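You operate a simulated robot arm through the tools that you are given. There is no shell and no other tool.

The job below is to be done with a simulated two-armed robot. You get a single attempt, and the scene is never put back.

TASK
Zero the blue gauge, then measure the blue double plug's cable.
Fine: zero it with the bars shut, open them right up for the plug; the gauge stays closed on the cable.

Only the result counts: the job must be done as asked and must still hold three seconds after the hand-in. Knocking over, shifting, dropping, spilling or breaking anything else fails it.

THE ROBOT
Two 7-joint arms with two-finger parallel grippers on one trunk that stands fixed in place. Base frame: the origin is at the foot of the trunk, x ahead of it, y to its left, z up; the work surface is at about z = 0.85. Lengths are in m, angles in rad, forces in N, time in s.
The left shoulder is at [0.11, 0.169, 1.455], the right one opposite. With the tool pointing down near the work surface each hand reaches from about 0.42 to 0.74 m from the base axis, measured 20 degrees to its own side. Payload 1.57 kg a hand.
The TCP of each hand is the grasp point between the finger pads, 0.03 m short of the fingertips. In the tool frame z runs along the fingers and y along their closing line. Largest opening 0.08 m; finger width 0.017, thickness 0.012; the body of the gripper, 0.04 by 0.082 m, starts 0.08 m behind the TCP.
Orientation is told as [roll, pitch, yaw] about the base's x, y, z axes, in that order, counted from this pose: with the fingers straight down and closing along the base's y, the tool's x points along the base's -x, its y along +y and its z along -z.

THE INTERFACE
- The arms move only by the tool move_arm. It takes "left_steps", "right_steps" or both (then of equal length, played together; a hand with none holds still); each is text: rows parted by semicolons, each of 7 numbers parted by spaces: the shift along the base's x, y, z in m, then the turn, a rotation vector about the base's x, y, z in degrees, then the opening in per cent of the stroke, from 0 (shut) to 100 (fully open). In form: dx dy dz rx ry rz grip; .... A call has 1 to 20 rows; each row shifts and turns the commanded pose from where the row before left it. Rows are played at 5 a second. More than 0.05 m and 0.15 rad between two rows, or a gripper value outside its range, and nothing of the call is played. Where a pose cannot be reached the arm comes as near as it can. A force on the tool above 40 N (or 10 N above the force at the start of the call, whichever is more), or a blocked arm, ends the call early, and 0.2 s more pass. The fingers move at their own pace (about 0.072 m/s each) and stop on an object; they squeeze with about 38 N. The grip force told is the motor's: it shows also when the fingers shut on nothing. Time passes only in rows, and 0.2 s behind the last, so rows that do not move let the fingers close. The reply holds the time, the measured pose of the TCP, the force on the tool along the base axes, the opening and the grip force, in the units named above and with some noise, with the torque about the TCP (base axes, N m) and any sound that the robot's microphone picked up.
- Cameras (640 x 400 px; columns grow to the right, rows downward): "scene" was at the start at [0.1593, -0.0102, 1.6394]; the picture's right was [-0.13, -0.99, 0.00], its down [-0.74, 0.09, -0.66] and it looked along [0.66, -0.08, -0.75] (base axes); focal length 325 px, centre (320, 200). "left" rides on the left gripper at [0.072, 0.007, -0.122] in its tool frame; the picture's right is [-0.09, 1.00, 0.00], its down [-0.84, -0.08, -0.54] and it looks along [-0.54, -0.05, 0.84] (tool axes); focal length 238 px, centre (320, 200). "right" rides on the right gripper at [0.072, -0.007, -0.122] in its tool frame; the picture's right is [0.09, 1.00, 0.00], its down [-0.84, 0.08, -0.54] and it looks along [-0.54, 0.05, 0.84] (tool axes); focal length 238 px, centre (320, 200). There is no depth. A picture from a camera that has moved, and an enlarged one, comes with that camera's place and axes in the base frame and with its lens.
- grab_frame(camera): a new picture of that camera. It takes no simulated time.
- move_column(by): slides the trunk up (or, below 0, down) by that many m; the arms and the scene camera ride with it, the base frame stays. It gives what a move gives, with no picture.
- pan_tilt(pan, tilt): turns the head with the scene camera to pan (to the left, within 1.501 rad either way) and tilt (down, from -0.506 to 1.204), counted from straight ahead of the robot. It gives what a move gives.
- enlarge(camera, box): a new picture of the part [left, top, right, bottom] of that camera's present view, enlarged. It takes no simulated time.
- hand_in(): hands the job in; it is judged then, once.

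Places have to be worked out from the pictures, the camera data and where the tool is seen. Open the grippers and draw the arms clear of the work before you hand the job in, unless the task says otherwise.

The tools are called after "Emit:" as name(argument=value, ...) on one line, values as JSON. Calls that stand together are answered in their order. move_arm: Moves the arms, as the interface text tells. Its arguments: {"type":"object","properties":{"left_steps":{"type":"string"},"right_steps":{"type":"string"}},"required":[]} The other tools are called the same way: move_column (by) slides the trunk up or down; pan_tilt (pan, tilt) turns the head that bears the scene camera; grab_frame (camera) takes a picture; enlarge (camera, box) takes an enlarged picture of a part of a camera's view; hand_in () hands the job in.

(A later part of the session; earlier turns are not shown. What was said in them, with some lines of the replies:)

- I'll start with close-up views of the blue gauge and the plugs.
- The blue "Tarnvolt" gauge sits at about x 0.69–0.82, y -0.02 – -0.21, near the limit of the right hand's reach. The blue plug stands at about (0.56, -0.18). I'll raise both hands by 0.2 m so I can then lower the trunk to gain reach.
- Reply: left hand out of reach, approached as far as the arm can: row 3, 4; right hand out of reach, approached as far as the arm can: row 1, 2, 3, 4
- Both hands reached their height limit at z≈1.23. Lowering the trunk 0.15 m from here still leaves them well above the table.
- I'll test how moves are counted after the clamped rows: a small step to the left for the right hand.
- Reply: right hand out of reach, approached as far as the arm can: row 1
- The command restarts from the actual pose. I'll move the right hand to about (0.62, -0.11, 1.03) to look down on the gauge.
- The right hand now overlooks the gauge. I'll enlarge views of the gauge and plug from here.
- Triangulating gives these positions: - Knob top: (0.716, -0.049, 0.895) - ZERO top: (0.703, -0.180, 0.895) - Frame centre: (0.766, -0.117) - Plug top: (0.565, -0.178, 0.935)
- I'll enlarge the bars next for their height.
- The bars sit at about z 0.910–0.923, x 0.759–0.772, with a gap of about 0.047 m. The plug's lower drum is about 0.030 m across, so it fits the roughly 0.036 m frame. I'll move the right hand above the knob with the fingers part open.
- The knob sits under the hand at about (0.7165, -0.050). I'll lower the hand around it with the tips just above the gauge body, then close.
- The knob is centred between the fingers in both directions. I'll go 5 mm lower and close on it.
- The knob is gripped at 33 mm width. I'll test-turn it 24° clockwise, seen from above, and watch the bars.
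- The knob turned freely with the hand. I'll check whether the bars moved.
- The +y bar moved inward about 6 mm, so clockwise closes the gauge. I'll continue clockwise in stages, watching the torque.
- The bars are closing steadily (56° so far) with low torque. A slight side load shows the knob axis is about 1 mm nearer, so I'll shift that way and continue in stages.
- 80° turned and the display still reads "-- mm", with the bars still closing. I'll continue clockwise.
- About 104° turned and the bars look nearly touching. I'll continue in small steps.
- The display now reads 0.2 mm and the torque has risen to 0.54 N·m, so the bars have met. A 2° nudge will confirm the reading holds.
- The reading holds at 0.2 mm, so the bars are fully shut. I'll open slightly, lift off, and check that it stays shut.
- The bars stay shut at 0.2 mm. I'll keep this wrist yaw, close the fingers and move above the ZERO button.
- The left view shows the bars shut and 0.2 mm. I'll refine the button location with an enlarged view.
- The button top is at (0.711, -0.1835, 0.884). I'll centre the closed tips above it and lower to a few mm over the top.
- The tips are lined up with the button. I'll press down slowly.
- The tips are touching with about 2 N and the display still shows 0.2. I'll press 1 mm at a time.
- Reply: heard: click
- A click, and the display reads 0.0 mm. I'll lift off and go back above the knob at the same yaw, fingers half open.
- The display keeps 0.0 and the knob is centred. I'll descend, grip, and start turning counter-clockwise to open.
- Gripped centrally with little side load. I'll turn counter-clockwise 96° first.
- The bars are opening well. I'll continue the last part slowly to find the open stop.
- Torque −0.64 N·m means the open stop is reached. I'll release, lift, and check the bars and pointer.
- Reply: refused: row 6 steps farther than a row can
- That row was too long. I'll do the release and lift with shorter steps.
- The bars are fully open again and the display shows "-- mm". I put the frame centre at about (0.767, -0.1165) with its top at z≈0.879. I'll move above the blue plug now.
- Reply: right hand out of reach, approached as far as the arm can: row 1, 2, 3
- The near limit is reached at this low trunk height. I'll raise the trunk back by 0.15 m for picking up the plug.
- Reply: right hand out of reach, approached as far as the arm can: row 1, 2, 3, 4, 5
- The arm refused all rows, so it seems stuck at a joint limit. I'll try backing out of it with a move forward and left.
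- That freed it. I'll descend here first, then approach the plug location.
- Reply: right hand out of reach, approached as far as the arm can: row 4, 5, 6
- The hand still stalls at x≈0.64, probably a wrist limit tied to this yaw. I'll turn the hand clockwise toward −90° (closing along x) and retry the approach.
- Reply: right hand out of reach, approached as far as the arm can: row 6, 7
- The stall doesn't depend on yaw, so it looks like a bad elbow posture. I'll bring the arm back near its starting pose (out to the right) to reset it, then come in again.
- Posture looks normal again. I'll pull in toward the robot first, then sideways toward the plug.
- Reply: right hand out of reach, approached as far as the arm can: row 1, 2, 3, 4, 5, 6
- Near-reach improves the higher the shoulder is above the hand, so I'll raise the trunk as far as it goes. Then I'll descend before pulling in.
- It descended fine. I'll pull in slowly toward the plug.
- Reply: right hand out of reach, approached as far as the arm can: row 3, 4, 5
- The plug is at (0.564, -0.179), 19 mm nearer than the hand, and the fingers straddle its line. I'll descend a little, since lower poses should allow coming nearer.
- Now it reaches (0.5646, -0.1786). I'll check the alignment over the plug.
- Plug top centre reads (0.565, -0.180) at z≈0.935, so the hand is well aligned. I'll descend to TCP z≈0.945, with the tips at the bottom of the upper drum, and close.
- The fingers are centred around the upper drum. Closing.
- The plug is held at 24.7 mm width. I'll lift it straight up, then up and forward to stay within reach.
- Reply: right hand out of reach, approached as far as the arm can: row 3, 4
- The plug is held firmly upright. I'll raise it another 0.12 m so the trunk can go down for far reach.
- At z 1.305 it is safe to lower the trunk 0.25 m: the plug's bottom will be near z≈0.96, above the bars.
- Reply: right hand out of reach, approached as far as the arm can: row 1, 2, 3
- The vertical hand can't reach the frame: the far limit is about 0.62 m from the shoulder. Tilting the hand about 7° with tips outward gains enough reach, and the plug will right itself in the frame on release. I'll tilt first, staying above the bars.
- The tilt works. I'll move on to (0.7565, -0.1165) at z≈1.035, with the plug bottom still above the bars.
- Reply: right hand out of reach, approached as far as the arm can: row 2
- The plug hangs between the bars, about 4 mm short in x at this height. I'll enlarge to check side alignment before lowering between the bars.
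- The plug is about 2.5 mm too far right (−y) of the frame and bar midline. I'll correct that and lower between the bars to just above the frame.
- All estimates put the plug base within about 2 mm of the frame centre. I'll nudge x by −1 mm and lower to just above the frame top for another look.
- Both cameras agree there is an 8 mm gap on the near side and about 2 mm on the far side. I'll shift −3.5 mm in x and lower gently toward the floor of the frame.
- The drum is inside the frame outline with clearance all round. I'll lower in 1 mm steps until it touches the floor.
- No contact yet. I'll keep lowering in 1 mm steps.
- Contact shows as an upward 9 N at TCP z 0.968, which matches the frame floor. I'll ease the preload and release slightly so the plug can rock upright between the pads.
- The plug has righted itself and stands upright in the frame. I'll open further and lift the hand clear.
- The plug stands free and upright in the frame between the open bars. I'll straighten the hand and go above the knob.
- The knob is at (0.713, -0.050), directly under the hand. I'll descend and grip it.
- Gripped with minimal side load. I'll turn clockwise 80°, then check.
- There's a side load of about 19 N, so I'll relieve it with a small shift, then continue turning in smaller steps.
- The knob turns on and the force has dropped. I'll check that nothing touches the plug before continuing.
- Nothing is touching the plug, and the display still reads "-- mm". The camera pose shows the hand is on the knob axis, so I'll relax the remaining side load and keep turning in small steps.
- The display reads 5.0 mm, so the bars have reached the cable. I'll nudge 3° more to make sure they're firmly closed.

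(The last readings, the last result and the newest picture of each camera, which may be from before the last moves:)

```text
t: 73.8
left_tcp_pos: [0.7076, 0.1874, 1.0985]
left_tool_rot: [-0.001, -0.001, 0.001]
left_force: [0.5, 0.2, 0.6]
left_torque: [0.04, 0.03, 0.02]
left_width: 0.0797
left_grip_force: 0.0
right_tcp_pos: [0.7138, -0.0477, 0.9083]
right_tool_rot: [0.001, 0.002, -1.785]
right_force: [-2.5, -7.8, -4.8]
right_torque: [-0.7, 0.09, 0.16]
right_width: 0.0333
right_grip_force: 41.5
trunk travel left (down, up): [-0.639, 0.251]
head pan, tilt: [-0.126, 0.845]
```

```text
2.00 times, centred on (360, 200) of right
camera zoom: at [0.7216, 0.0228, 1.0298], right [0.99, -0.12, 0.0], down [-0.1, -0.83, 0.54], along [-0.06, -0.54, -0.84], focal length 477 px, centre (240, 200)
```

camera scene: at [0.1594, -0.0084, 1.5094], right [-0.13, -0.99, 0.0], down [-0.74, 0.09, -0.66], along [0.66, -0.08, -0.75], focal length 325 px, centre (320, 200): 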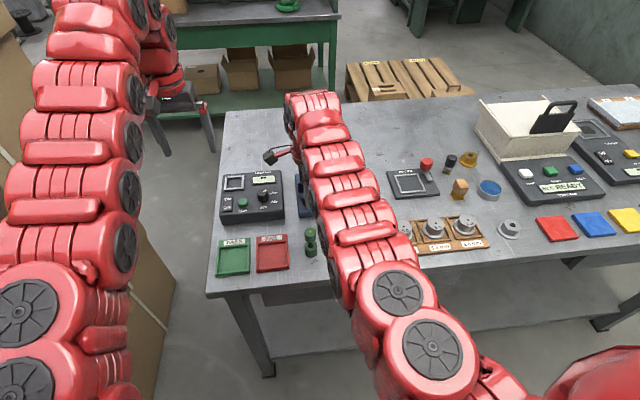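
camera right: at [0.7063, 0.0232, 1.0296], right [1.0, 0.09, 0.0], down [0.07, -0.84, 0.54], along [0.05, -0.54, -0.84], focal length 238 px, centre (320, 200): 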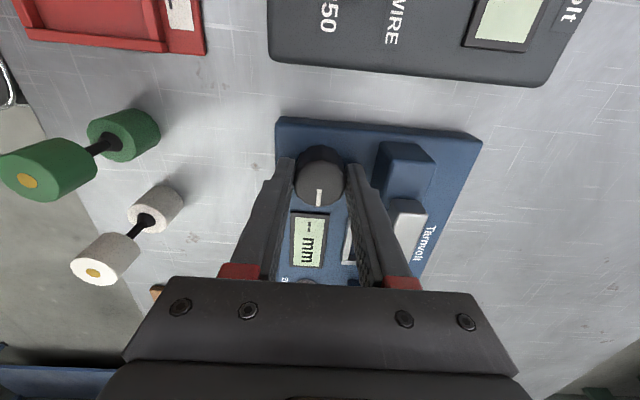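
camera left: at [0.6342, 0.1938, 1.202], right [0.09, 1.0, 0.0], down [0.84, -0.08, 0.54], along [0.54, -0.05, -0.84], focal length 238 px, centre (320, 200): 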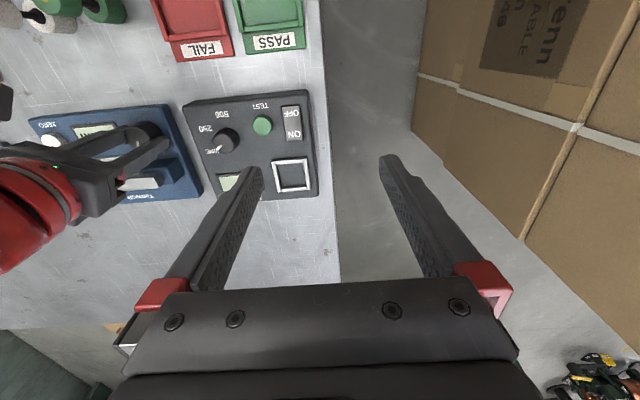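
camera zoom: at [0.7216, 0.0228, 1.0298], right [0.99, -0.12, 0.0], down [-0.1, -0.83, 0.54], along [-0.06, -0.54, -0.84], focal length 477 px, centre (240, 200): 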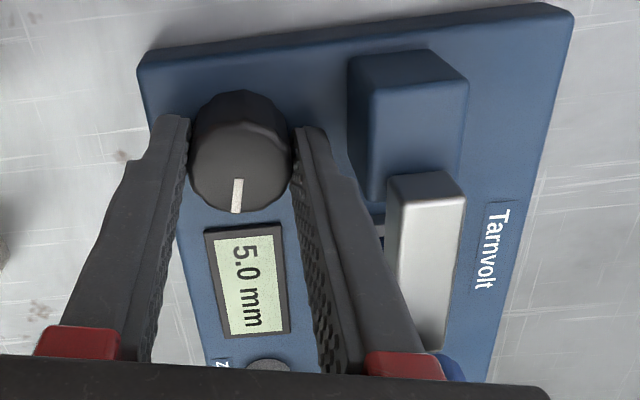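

The reading holds at 5.0 mm with torque starting to rise. One more 3° to seat it.

Emit:
move_arm(right_steps="0 0.001 0 0 0 -3 0; 0 0 0 0 0 0 0")

Emit:
enlarge(camera="right", box=[220, 100, 500, 300])

```text
t: 74.4
left_tcp_pos: [0.7056, 0.1849, 1.0984]
left_tool_rot: [0.001, -0.002, 0.0]
left_force: [-0.4, 0.0, 0.0]
left_torque: [-0.01, 0.04, 0.04]
left_width: 0.0801
left_grip_force: 0.1
right_tcp_pos: [0.7128, -0.0471, 0.9086]
right_tool_rot: [0.001, 0.001, -1.834]
right_force: [-2.4, -12.4, -3.5]
right_torque: [-0.42, 0.0, 0.41]
right_width: 0.0332
right_grip_force: 41.1
trunk travel left (down, up): [-0.639, 0.251]
head pan, tilt: [-0.126, 0.845]
```

```text
2.00 times, centred on (360, 200) of right
camera zoom: at [0.7254, 0.0225, 1.0298], right [0.99, -0.17, 0.0], down [-0.15, -0.83, 0.54], along [-0.09, -0.53, -0.84], focal length 477 px, centre (240, 200)
```

zoom: 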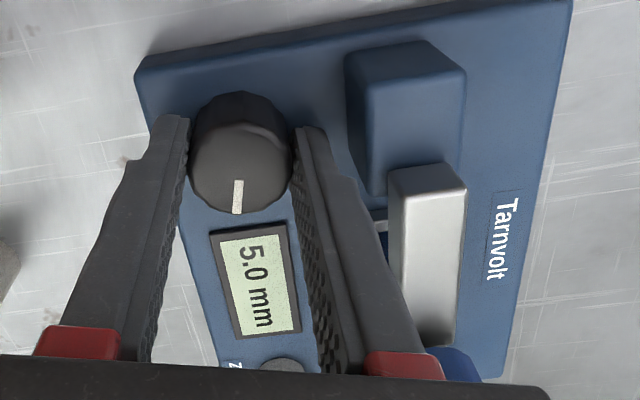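

Torque is 0.41 N·m and the reading is steady at 5.0 mm, so the bars are firmly closed on the cable. I'll ease the side load, release the knob and lift straight off.

Emit:
move_arm(right_steps="0 -0.002 0 0 0 0 0; 0 0 0 0 0 0 48; 0 0 0 0 0 0 50; 0 0 0.025 0 0 0 50; 0 0 0.03 0 0 0 50; 0 0 0.03 0 0 0 50; 0 0 0 0 0 0 50")

Emit:
grab_frame(camera="right")

Emit:
enlarge(camera="left", box=[20, 75, 210, 195])

```text
t: 76.0
left_tcp_pos: [0.7075, 0.187, 1.0996]
left_tool_rot: [0.0, 0.0, 0.001]
left_force: [-0.6, -0.4, 0.6]
left_torque: [0.0, -0.01, -0.01]
left_width: 0.0799
left_grip_force: 0.0
right_tcp_pos: [0.7119, -0.0486, 0.9939]
right_tool_rot: [0.0, 0.001, -1.834]
right_force: [0.3, 1.1, -0.3]
right_torque: [-0.01, -0.01, -0.04]
right_width: 0.0401
right_grip_force: 0.1
trunk travel left (down, up): [-0.639, 0.251]
head pan, tilt: [-0.126, 0.845]
```

```text
taken
camera right: at [0.7236, 0.022, 1.1154], right [0.99, -0.17, 0.0], down [-0.14, -0.83, 0.54], along [-0.09, -0.53, -0.84], focal length 238 px, centre (320, 200)
```

right: 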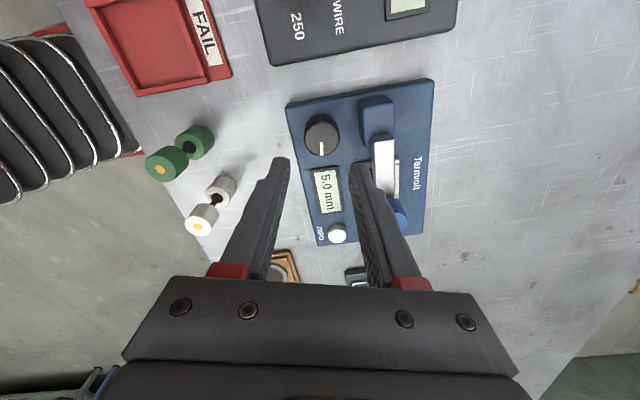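

```text
3.33 times, centred on (115, 135) of left
camera zoom: at [0.6346, 0.1937, 1.2219], right [0.09, 1.0, 0.0], down [0.84, -0.08, 0.54], along [0.54, -0.05, -0.84], focal length 794 px, centre (1003, 417)
```

zoom: 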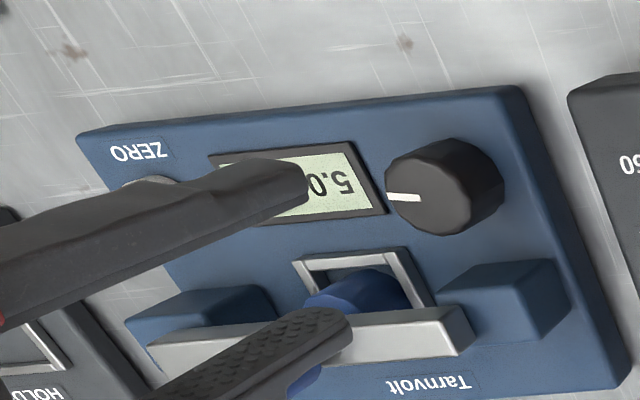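

The display holds 5.0 mm and the bars grip the cable. I'll raise the hand and draw it back to the right, well above everything, opening the gripper.

Emit:
move_arm(right_steps="-0.01 0 0.04 0 0 0 50; -0.02 0 0.03 0 0 0 50; -0.02 -0.02 0.01 0 0 8 60; 0 -0.04 0 0 0 8 80; 0 -0.045 0 0 0 8 100; 0 -0.045 0 0 0 8 100; 0 -0.045 0 0 0 8 100; 0 -0.045 0 0 0 8 100; 0 -0.03 0 0 0 8 100; 0 0 0 0 0 8 100; 0 0 0 0 0 8 100; 0 0 0 0 0 8 100; 0 0 0 0 0 0 100")

Emit:
enlarge(camera="scene", box=[280, 140, 400, 220])

Emit:
grab_frame(camera="scene")

Emit:
enlarge(camera="left", box=[20, 75, 210, 195])

```text
t: 78.8
left_tcp_pos: [0.7066, 0.1865, 1.0987]
left_tool_rot: [-0.001, -0.001, 0.001]
left_force: [-0.4, -0.2, -0.5]
left_torque: [0.03, 0.0, -0.02]
left_width: 0.0801
left_grip_force: 0.0
right_tcp_pos: [0.662, -0.3189, 1.0734]
right_tool_rot: [-0.001, 0.001, -0.435]
right_force: [-0.1, 0.7, -0.1]
right_torque: [-0.01, 0.01, -0.01]
right_width: 0.08
right_grip_force: 0.2
trunk travel left (down, up): [-0.639, 0.251]
head pan, tilt: [-0.126, 0.845]
```

```text
5.00 times, centred on (340, 180) of scene
camera zoom: at [0.1594, -0.0102, 1.5094], right [-0.13, -0.99, 0.0], down [-0.74, 0.09, -0.66], along [0.66, -0.08, -0.75], focal length 1625 px, centre (220, 300)
```

zoom: 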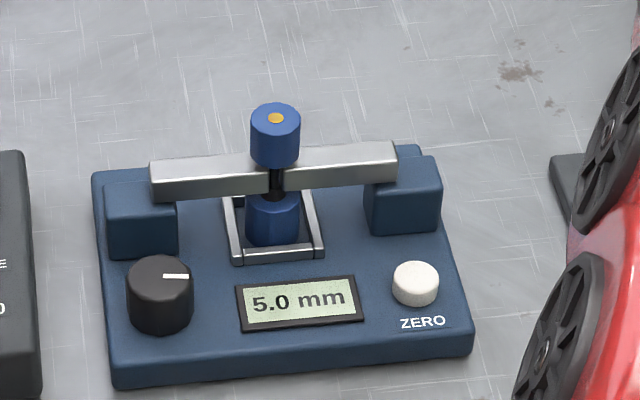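

```text
taken
camera scene: at [0.1594, -0.0102, 1.5094], right [-0.13, -0.99, 0.0], down [-0.74, 0.09, -0.66], along [0.66, -0.08, -0.75], focal length 325 px, centre (320, 200)
```

scene: 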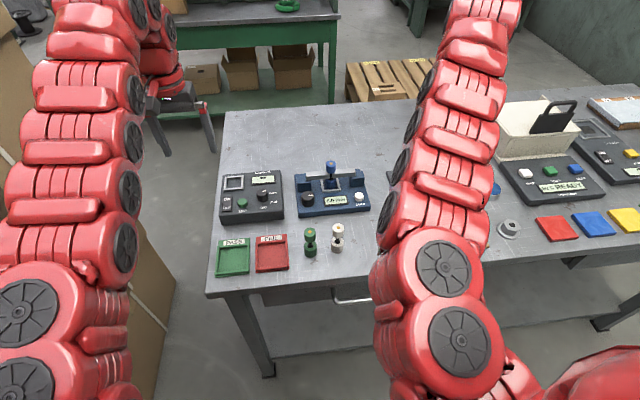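

```text
3.33 times, centred on (115, 135) of left
camera zoom: at [0.6344, 0.1936, 1.222], right [0.09, 1.0, 0.0], down [0.84, -0.08, 0.54], along [0.54, -0.05, -0.84], focal length 794 px, centre (1003, 417)
```

zoom: 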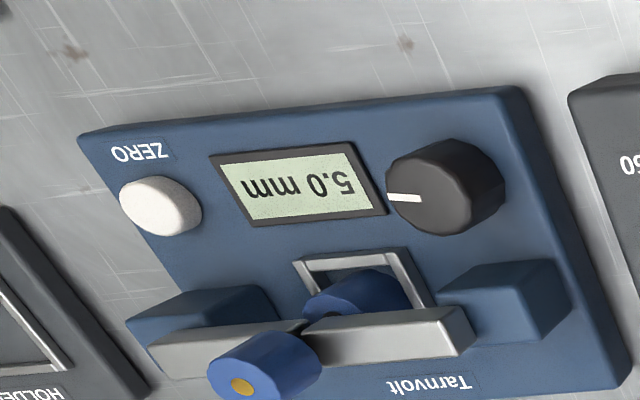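

The gauge is closed on the cable at 5.0 mm, zeroed before, and both hands are open and clear. I'll check that the right side of the bench is undisturbed.

Emit:
grab_frame(camera="right")

```text
taken
camera right: at [0.5947, -0.2943, 1.1947], right [0.34, 0.94, 0.0], down [0.79, -0.28, 0.54], along [0.51, -0.18, -0.84], focal length 238 px, centre (320, 200)
```

right: 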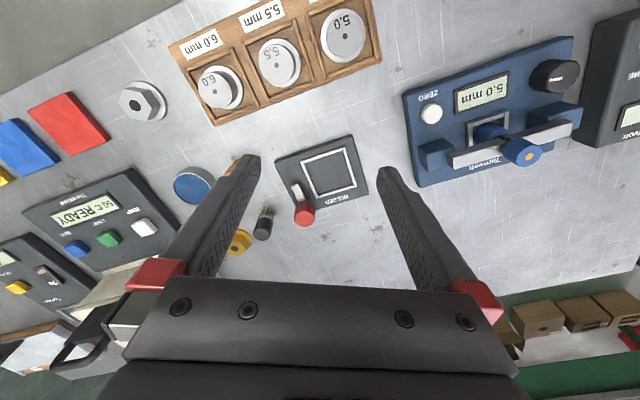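

Everything else is in place and the display still reads 5.0 mm with the bars closed on the cable. I'm handing in.

Emit:
hand_in()

```text
The job is handed in.
```

The job is handed in. The blue gauge was zeroed, and the blue double plug's cable measures **5.0 mm**.

- **Zeroing:** with the bars shut the gauge read 0.2 mm. Pressing ZERO brought it to 0.0 mm.
- **Measuring:** I turned the knob back to its open stop and stood the plug in the frame. Then I closed the bars on the cable until the knob was firm.
- **How it was left:** the bars are still closed on the cable and the display still shows 5.0 mm. Both grippers are open and clear, and nothing else in the last pictures looked moved.

The hand had to tilt about 7° to reach the frame. The plug leaned slightly as it was set down, then stood upright on release.
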